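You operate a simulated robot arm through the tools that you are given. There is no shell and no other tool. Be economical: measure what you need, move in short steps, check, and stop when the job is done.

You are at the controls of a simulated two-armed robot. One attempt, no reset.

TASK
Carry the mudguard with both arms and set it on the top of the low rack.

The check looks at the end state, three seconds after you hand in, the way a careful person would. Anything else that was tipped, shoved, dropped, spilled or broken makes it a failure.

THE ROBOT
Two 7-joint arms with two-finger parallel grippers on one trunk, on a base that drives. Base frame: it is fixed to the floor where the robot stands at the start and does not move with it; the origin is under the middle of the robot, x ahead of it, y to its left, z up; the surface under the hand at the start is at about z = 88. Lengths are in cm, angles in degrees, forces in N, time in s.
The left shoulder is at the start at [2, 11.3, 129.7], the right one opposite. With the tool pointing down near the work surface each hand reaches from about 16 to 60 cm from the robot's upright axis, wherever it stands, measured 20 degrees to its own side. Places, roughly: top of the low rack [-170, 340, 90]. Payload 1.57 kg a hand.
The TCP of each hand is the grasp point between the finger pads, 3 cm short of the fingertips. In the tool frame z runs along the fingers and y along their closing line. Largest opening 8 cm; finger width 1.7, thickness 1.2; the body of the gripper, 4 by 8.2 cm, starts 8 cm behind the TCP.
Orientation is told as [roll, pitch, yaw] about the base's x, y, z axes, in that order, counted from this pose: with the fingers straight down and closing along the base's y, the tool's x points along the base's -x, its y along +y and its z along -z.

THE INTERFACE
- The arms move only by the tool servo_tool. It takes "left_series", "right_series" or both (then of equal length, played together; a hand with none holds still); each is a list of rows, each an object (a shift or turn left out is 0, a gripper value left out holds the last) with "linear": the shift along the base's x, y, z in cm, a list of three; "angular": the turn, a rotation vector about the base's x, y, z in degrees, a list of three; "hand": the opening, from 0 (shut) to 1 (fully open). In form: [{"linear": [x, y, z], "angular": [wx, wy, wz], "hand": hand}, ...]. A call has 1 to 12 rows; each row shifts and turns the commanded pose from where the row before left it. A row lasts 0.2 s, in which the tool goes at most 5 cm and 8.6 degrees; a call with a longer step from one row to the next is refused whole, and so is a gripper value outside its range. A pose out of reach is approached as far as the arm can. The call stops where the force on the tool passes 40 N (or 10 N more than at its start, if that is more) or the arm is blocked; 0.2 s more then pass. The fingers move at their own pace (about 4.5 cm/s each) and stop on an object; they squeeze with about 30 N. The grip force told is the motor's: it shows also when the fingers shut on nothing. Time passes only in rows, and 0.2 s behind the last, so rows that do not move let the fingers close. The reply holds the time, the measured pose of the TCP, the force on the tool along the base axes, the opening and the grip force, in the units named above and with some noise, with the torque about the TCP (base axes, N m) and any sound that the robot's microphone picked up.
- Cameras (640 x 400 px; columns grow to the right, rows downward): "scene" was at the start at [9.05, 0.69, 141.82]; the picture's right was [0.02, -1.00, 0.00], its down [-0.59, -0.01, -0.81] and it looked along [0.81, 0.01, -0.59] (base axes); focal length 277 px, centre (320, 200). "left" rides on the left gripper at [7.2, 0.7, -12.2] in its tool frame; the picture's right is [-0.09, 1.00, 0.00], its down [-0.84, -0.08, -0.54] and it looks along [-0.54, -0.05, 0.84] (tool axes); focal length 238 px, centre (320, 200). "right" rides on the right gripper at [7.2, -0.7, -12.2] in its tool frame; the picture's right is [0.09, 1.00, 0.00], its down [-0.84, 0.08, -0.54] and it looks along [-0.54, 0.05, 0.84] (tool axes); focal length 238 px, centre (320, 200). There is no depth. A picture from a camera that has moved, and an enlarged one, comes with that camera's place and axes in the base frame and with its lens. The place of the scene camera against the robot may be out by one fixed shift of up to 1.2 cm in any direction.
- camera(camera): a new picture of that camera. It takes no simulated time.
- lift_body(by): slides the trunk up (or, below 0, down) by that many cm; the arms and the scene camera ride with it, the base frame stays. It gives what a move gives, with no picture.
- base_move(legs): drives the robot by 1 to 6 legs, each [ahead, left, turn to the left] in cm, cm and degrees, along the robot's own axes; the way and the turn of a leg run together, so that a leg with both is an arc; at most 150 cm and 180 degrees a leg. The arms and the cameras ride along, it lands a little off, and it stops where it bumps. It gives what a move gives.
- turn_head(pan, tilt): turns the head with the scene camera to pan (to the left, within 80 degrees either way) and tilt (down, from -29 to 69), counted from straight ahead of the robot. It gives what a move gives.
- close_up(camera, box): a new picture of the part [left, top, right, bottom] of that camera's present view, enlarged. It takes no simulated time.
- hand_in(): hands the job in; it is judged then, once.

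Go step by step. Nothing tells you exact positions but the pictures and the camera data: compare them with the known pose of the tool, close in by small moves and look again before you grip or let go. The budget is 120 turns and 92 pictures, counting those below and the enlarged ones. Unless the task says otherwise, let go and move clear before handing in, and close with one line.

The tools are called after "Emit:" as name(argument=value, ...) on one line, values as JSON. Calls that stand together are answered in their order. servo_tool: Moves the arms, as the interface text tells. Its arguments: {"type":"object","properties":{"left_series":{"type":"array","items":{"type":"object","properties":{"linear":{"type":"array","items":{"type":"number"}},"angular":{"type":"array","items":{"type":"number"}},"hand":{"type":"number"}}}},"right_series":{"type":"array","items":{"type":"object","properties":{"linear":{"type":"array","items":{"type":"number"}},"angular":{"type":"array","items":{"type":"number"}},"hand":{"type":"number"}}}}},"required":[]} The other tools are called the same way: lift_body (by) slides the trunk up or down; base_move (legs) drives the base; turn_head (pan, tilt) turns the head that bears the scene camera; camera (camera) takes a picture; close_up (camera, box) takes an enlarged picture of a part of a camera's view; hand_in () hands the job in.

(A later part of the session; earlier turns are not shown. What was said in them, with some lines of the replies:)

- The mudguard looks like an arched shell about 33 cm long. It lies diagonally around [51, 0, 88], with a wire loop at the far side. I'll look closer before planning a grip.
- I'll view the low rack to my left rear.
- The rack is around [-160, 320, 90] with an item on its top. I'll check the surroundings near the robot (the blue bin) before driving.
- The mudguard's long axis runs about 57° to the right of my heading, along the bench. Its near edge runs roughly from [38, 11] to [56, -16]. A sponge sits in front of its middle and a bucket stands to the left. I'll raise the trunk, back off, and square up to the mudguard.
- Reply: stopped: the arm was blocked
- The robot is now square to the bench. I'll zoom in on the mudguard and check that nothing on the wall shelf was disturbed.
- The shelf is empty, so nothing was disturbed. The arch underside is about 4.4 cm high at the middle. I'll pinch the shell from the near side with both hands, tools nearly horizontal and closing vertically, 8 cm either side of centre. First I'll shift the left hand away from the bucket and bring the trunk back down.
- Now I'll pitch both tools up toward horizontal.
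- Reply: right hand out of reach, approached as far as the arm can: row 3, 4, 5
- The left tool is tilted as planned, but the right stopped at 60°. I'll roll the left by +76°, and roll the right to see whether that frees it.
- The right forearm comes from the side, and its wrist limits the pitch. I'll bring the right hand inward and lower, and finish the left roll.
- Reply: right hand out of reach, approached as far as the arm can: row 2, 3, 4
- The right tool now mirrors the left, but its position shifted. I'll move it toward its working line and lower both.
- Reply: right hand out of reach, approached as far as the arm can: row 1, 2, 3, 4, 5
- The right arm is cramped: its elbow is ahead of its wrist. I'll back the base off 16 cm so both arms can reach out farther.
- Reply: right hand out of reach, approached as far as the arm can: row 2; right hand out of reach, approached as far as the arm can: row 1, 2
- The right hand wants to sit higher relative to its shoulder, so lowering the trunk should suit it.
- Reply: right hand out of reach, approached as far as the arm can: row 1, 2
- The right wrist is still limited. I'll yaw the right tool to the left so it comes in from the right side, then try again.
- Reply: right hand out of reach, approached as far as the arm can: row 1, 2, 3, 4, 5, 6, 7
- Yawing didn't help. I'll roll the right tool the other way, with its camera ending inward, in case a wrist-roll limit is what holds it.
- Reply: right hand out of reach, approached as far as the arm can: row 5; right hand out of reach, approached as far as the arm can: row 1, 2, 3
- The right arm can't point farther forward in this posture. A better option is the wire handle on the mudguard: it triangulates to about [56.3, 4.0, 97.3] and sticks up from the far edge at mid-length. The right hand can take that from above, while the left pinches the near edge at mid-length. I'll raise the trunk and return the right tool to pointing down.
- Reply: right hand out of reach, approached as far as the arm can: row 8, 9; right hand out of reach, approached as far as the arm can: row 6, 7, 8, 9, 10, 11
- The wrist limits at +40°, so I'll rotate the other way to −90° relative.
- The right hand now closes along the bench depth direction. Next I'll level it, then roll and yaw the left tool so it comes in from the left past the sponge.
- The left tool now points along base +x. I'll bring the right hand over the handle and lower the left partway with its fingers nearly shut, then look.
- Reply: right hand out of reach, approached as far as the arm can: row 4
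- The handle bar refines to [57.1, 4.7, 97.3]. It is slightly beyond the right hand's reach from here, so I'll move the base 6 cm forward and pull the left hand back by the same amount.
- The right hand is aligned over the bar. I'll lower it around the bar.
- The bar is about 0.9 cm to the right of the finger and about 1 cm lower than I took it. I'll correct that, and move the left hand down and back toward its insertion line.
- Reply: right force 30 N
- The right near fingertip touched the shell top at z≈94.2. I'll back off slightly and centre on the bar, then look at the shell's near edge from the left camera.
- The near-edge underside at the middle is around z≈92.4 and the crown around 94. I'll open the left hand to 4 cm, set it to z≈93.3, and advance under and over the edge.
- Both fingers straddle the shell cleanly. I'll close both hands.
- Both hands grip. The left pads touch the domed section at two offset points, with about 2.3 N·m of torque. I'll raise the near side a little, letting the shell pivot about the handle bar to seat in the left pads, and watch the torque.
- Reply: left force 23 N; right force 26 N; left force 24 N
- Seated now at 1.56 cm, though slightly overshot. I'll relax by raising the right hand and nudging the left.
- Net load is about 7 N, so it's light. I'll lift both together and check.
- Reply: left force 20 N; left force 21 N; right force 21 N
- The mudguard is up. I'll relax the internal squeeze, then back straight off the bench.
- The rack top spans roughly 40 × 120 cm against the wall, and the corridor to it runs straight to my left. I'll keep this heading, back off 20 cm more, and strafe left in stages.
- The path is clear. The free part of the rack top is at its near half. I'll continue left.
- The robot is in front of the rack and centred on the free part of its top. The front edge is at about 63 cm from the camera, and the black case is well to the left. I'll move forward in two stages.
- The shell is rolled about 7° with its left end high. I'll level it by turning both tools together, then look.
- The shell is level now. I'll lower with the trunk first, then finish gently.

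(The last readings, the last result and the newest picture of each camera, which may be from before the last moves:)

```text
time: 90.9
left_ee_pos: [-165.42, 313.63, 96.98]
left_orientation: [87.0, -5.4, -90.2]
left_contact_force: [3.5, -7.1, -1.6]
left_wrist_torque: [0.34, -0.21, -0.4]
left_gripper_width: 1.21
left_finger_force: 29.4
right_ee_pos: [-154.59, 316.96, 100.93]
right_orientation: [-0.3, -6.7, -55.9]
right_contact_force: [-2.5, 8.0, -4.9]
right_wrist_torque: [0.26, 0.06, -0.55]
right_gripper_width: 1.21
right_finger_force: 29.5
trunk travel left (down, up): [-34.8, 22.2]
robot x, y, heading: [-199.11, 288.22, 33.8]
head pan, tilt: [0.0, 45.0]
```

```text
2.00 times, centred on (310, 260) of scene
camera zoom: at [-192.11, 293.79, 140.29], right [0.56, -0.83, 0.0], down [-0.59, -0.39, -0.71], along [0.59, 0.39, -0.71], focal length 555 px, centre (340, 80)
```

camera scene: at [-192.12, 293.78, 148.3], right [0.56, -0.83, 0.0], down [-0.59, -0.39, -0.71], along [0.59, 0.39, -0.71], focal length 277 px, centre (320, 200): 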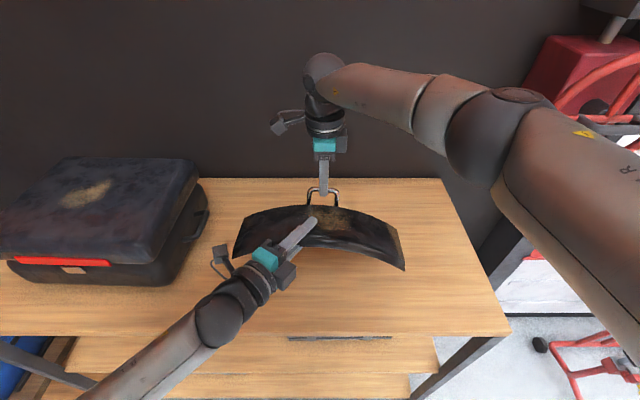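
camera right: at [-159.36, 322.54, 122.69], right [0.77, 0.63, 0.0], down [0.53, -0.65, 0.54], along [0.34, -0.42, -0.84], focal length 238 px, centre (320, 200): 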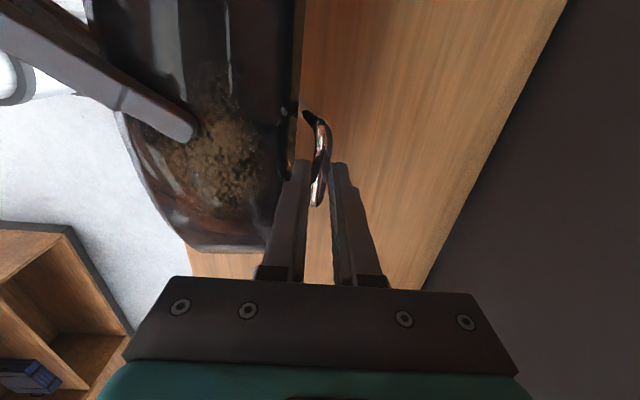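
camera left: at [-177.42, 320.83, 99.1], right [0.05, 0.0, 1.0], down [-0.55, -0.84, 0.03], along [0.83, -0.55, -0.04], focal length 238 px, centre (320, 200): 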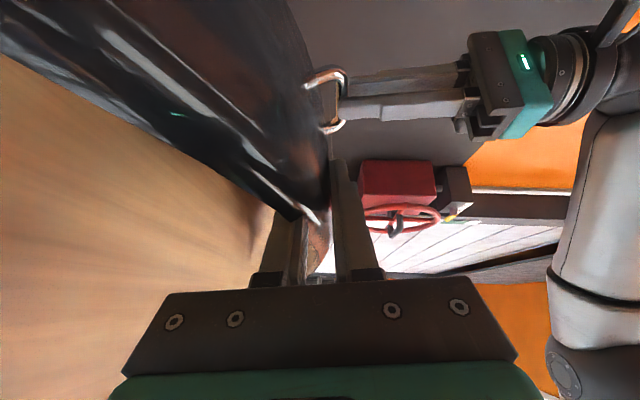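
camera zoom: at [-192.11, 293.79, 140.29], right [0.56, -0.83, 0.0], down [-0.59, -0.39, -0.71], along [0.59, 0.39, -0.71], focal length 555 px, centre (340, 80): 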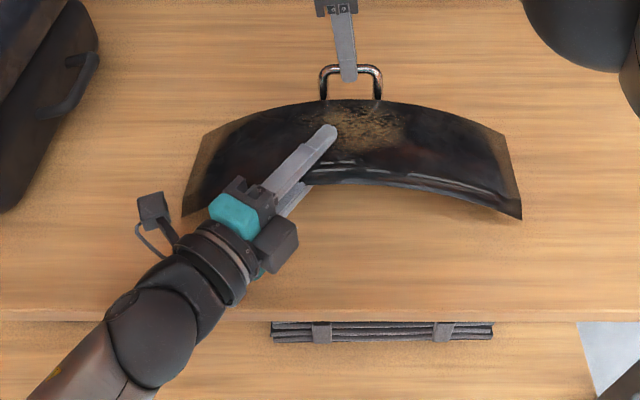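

Emit:
servo_tool(left_series=[{"linear": [0, 0, -0.4]}, {"linear": [0, 0, -0.4]}, {"linear": [0, 0, -0.4]}], right_series=[{"linear": [0, 0, -0.4]}, {"linear": [0, 0, -0.4]}, {"linear": [0, 0, -0.4]}])

Emit:
servo_tool(left_series=[{"linear": [0, 0, -0.3]}, {"linear": [0, 0, -0.3]}], right_series=[{"linear": [0, 0, -0.3]}, {"linear": [0, 0, -0.3]}])

Emit:
close_up(camera="scene", box=[150, 160, 470, 360])

Emit:
camera(camera="left")

```text
time: 91.7
left_ee_pos: [-165.44, 313.6, 96.06]
left_orientation: [87.2, -5.3, -90.0]
left_contact_force: [5.7, -4.5, 2.9]
left_wrist_torque: [0.63, 0.29, 0.51]
left_gripper_width: 1.28
left_finger_force: 29.7
right_ee_pos: [-154.73, 316.74, 100.08]
right_orientation: [-0.1, -7.0, -56.0]
right_contact_force: [-4.8, 0.8, 20.4]
right_wrist_torque: [0.04, 0.1, -0.55]
right_gripper_width: 1.2
right_finger_force: 29.3
trunk travel left (down, up): [-34.8, 22.2]
robot x, y, heading: [-198.95, 288.45, 33.8]
head pan, tilt: [0.0, 45.0]
```

```text
time: 92.3
left_ee_pos: [-165.48, 313.43, 95.89]
left_orientation: [87.8, -5.3, -90.4]
left_contact_force: [-2.5, 1.3, 19.5]
left_wrist_torque: [0.55, -1.07, 0.37]
left_gripper_width: 1.29
left_finger_force: 29.9
right_ee_pos: [-154.91, 316.69, 99.52]
right_orientation: [0.0, -7.0, -56.1]
right_contact_force: [-2.4, -4.5, 20.4]
right_wrist_torque: [-0.09, 0.03, -0.55]
right_gripper_width: 1.2
right_finger_force: 29.4
trunk travel left (down, up): [-34.8, 22.2]
robot x, y, heading: [-199.16, 288.02, 33.6]
head pan, tilt: [0.0, 45.0]
```

```text
2.00 times, centred on (310, 260) of scene
camera zoom: at [-192.5, 293.54, 140.35], right [0.56, -0.83, 0.0], down [-0.59, -0.39, -0.71], along [0.59, 0.39, -0.7], focal length 555 px, centre (340, 80)
```

zoom: 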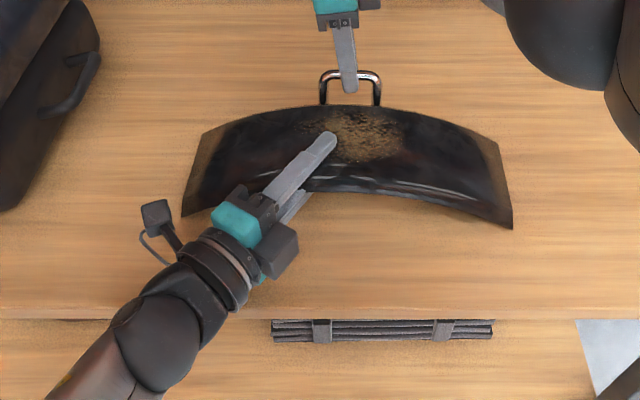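

```text
34 pictures are left
camera left: at [-177.58, 320.82, 96.29], right [0.04, 0.0, 1.0], down [-0.55, -0.84, 0.02], along [0.84, -0.55, -0.03], focal length 238 px, centre (320, 200)
```

left: 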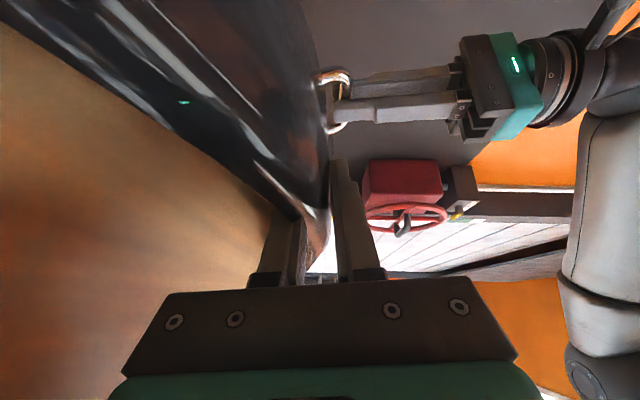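

The shell is pressing on the board through both hands with no notable rolling torque. I'll ease the pressure slightly and open the left hand gently.

Emit:
servo_tool(left_series=[{"linear": [0, 0, 0.2]}, {"hand": 0.2}, {"hand": 0.2}, {"hand": 0.25}], right_series=[{"linear": [0, 0, 0.2]}, {}, {}, {}])

Emit:
close_up(camera="scene", box=[150, 160, 470, 360])

Emit:
camera(camera="left")

```text
time: 93.3
left_ee_pos: [-165.5, 313.51, 95.32]
left_orientation: [86.8, -5.3, -90.1]
left_contact_force: [0.1, 0.9, 4.3]
left_wrist_torque: [0.01, -0.15, 0.07]
left_gripper_width: 2.42
left_finger_force: 2.3
right_ee_pos: [-154.9, 316.68, 99.43]
right_orientation: [-0.4, -6.9, -56.0]
right_contact_force: [-2.4, -6.9, 9.5]
right_wrist_torque: [-0.59, -0.23, -0.51]
right_gripper_width: 1.17
right_finger_force: 29.3
trunk travel left (down, up): [-34.8, 22.2]
robot x, y, heading: [-198.73, 287.76, 33.7]
head pan, tilt: [0.0, 45.0]
```

```text
2.00 times, centred on (310, 260) of scene
camera zoom: at [-192.3, 293.61, 140.31], right [0.56, -0.83, 0.0], down [-0.59, -0.39, -0.71], along [0.59, 0.39, -0.71], focal length 555 px, centre (340, 80)
```

zoom: 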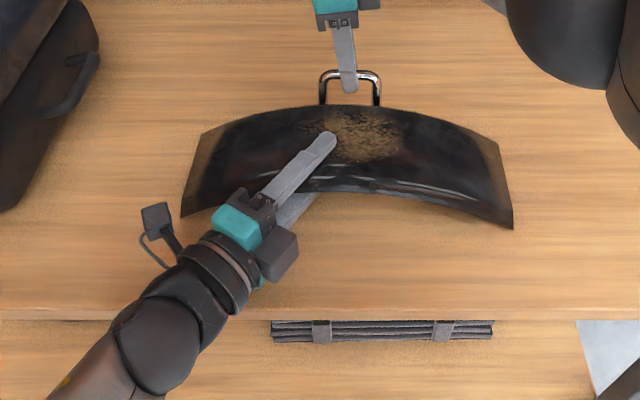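

```text
32 pictures are left
camera left: at [-177.6, 320.75, 95.99], right [0.05, 0.0, 1.0], down [-0.55, -0.84, 0.03], along [0.84, -0.55, -0.04], focal length 238 px, centre (320, 200)
```

left: 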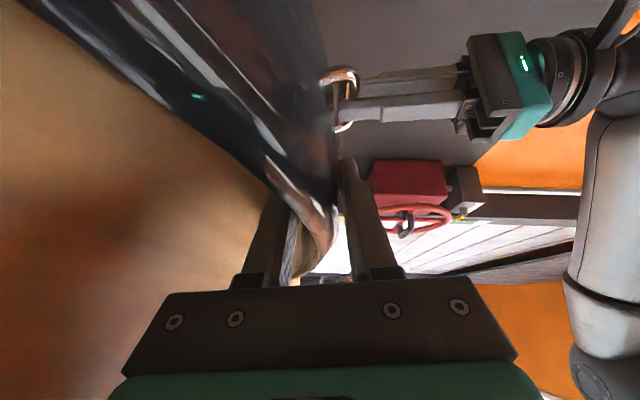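

The shell stayed put. I'll open the left wider, then withdraw it along its axis.

Emit:
servo_tool(left_series=[{"hand": 0.42}, {"hand": 0.42}, {"hand": 0.42}])

Emit:
close_up(camera="left", box=[160, 50, 480, 300])

Emit:
close_up(camera="scene", box=[150, 160, 470, 360])

```text
time: 94.1
left_ee_pos: [-165.4, 313.52, 95.31]
left_orientation: [87.0, -5.4, -90.1]
left_contact_force: [-0.4, 0.4, 0.2]
left_wrist_torque: [0.02, -0.02, 0.04]
left_gripper_width: 3.38
left_finger_force: 0.0
right_ee_pos: [-154.86, 316.81, 99.31]
right_orientation: [-0.2, -6.8, -56.0]
right_contact_force: [-1.3, -2.3, 6.5]
right_wrist_torque: [-0.1, -0.05, -0.51]
right_gripper_width: 1.17
right_finger_force: 28.9
trunk travel left (down, up): [-34.8, 22.2]
robot x, y, heading: [-199.18, 288.1, 33.8]
head pan, tilt: [0.0, 45.0]
```

```text
1.60 times, centred on (320, 175) of left
camera zoom: at [-177.53, 320.81, 96.02], right [0.05, 0.0, 1.0], down [-0.55, -0.84, 0.03], along [0.84, -0.55, -0.04], focal length 381 px, centre (320, 240)
```

zoom: 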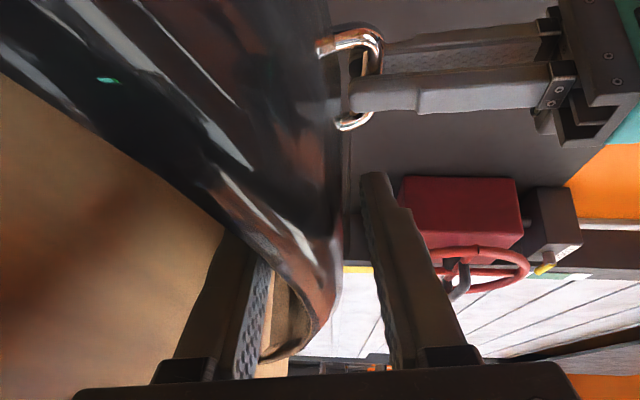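

```text
2.00 times, centred on (310, 260) of scene
camera zoom: at [-192.22, 293.69, 140.31], right [0.56, -0.83, 0.0], down [-0.59, -0.39, -0.71], along [0.59, 0.39, -0.71], focal length 555 px, centre (340, 80)
```

zoom: 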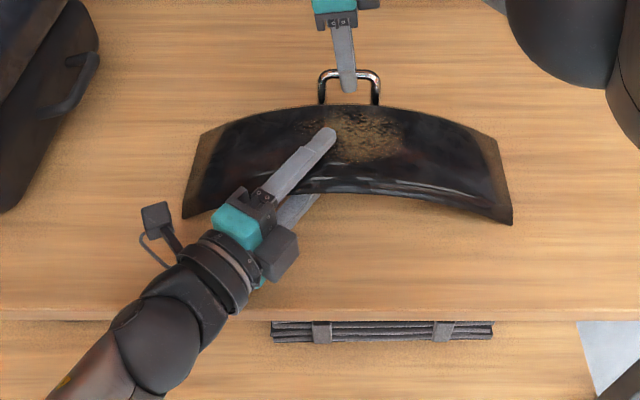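

Emit:
servo_tool(left_series=[{"linear": [-1, 0, 0]}, {"linear": [-1.5, 0, 0]}, {"linear": [-1.5, 0, 0]}, {"linear": [-2, 0, 0]}, {"linear": [-2, 0, 0]}])

Emit:
camera(camera="scene")

```text
time: 95.3
left_ee_pos: [-173.49, 313.51, 95.38]
left_orientation: [87.1, -5.3, -90.2]
left_contact_force: [-0.7, -0.1, -0.4]
left_wrist_torque: [0.01, 0.0, -0.02]
left_gripper_width: 3.35
left_finger_force: 0.0
right_ee_pos: [-154.82, 316.88, 99.44]
right_orientation: [-0.2, -6.8, -56.0]
right_contact_force: [-4.2, -1.0, 9.7]
right_wrist_torque: [0.07, 0.19, -0.5]
right_gripper_width: 1.16
right_finger_force: 28.9
trunk travel left (down, up): [-34.8, 22.2]
robot x, y, heading: [-199.11, 288.33, 33.8]
head pan, tilt: [0.0, 45.0]
```

```text
29 pictures are left
camera scene: at [-192.28, 293.7, 140.31], right [0.56, -0.83, 0.0], down [-0.59, -0.39, -0.71], along [0.59, 0.39, -0.71], focal length 277 px, centre (320, 200)
```

scene: 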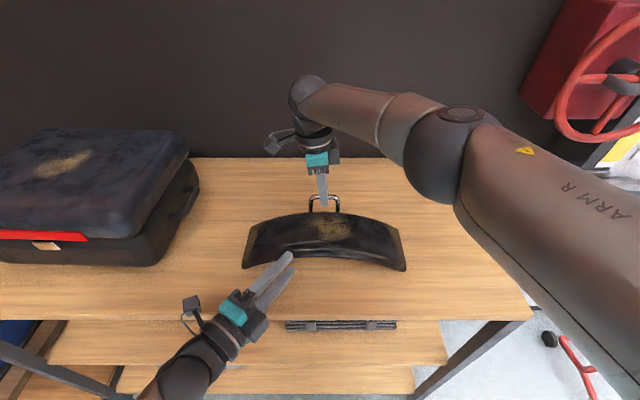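

The left hand is clear. Now I'll ease and open the right on the handle, and raise the left.

Emit:
servo_tool(right_series=[{"hand": 0.25}, {"hand": 0.45}, {"hand": 0.45}, {"hand": 0.45}], left_series=[{"linear": [-1.5, 0, 0]}, {"linear": [0, 0, 2]}, {"linear": [0, 0, 2]}, {"linear": [0, 0, 2]}])

Emit:
close_up(camera="right", box=[200, 80, 440, 300])

Emit:
close_up(camera="scene", box=[230, 150, 430, 290])

```text
time: 96.3
left_ee_pos: [-174.86, 313.55, 101.48]
left_orientation: [87.0, -5.4, -90.2]
left_contact_force: [0.3, 1.2, 0.4]
left_wrist_torque: [0.02, 0.01, -0.01]
left_gripper_width: 3.38
left_finger_force: 0.1
right_ee_pos: [-154.68, 316.85, 99.37]
right_orientation: [-0.3, -6.8, -56.0]
right_contact_force: [-0.8, 0.2, -0.2]
right_wrist_torque: [0.03, 0.02, -0.02]
right_gripper_width: 3.61
right_finger_force: 0.0
trunk travel left (down, up): [-34.8, 22.2]
robot x, y, heading: [-198.96, 288.22, 33.6]
head pan, tilt: [0.0, 45.0]
```

```text
1.82 times, centred on (320, 190) of right
camera zoom: at [-160.15, 323.69, 110.65], right [0.77, 0.63, -0.02], down [0.5, -0.59, 0.64], along [0.39, -0.5, -0.77], focal length 433 px, centre (320, 218)
```

zoom: 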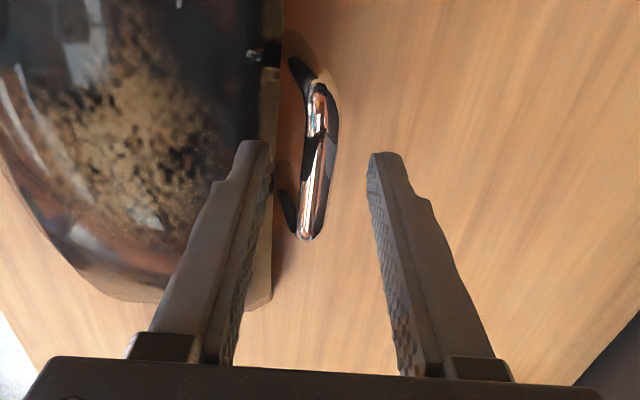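

```text
2.86 times, centred on (330, 220) of scene
camera zoom: at [-192.15, 293.77, 140.3], right [0.56, -0.83, 0.0], down [-0.59, -0.39, -0.71], along [0.59, 0.39, -0.71], focal length 793 px, centre (291, 143)
```

zoom: 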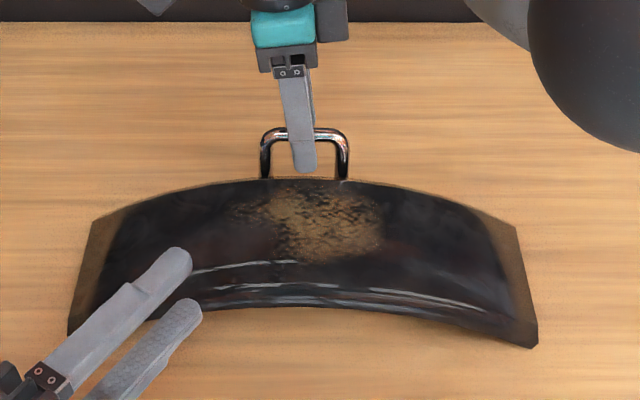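

Free of the bar. I'll raise the right hand straight up, then check.

Emit:
servo_tool(right_series=[{"linear": [0, 0, 1.5]}, {"linear": [0, 0, 2]}, {"linear": [0, 0, 3]}, {"linear": [0, 0, 4]}], left_series=[{"linear": [0, 0, 1.5]}, {"linear": [0, 0, 2]}, {"linear": [0, 0, 3]}, {"linear": [0, 0, 3]}])

Emit:
base_move(legs=[[-30, 0, 0]])

Emit:
camera(camera="scene")

```text
time: 97.3
left_ee_pos: [-174.78, 313.5, 110.95]
left_orientation: [86.9, -5.3, -90.1]
left_contact_force: [-0.3, 0.0, 0.2]
left_wrist_torque: [-0.04, -0.01, 0.01]
left_gripper_width: 3.35
left_finger_force: 0.0
right_ee_pos: [-154.64, 316.84, 109.83]
right_orientation: [-0.3, -6.9, -56.0]
right_contact_force: [-0.4, -0.2, 1.3]
right_wrist_torque: [0.02, 0.03, 0.03]
right_gripper_width: 3.59
right_finger_force: 0.1
trunk travel left (down, up): [-34.8, 22.2]
robot x, y, heading: [-199.13, 288.33, 33.7]
head pan, tilt: [0.0, 45.0]
```

```text
time: 99.4
left_ee_pos: [-199.7, 296.79, 110.85]
left_orientation: [87.0, -5.5, -90.3]
left_contact_force: [-0.1, -0.5, 0.1]
left_wrist_torque: [-0.02, 0.02, 0.01]
left_gripper_width: 3.35
left_finger_force: 0.1
right_ee_pos: [-179.59, 299.86, 109.82]
right_orientation: [-0.3, -6.9, -56.1]
right_contact_force: [-0.6, -0.1, 0.3]
right_wrist_torque: [0.01, 0.01, 0.01]
right_gripper_width: 3.58
right_finger_force: 0.0
trunk travel left (down, up): [-34.8, 22.2]
robot x, y, heading: [-223.91, 271.21, 33.6]
head pan, tilt: [0.0, 45.0]
```

```text
26 pictures are left
camera scene: at [-217.22, 277.01, 140.3], right [0.55, -0.83, 0.0], down [-0.59, -0.39, -0.71], along [0.59, 0.39, -0.71], focal length 277 px, centre (320, 200)
```

scene: 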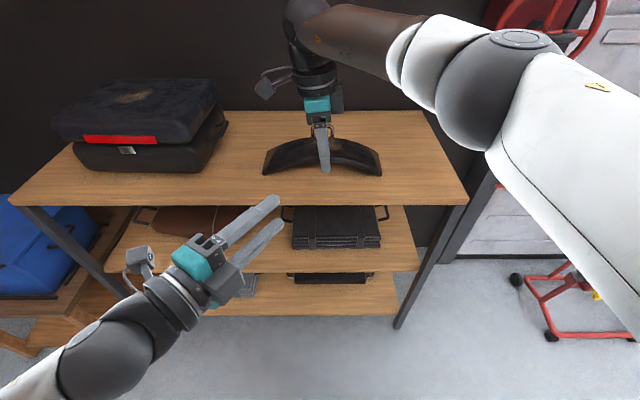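

The mudguard stands level on the rack top, the case and the items below are untouched, and both hands are clear. I'm handing in.

Emit:
hand_in()

```text
The job is handed in.
```

I carried the mudguard with both arms and set it on top of the low rack. It was standing level with both hands clear when I handed in.
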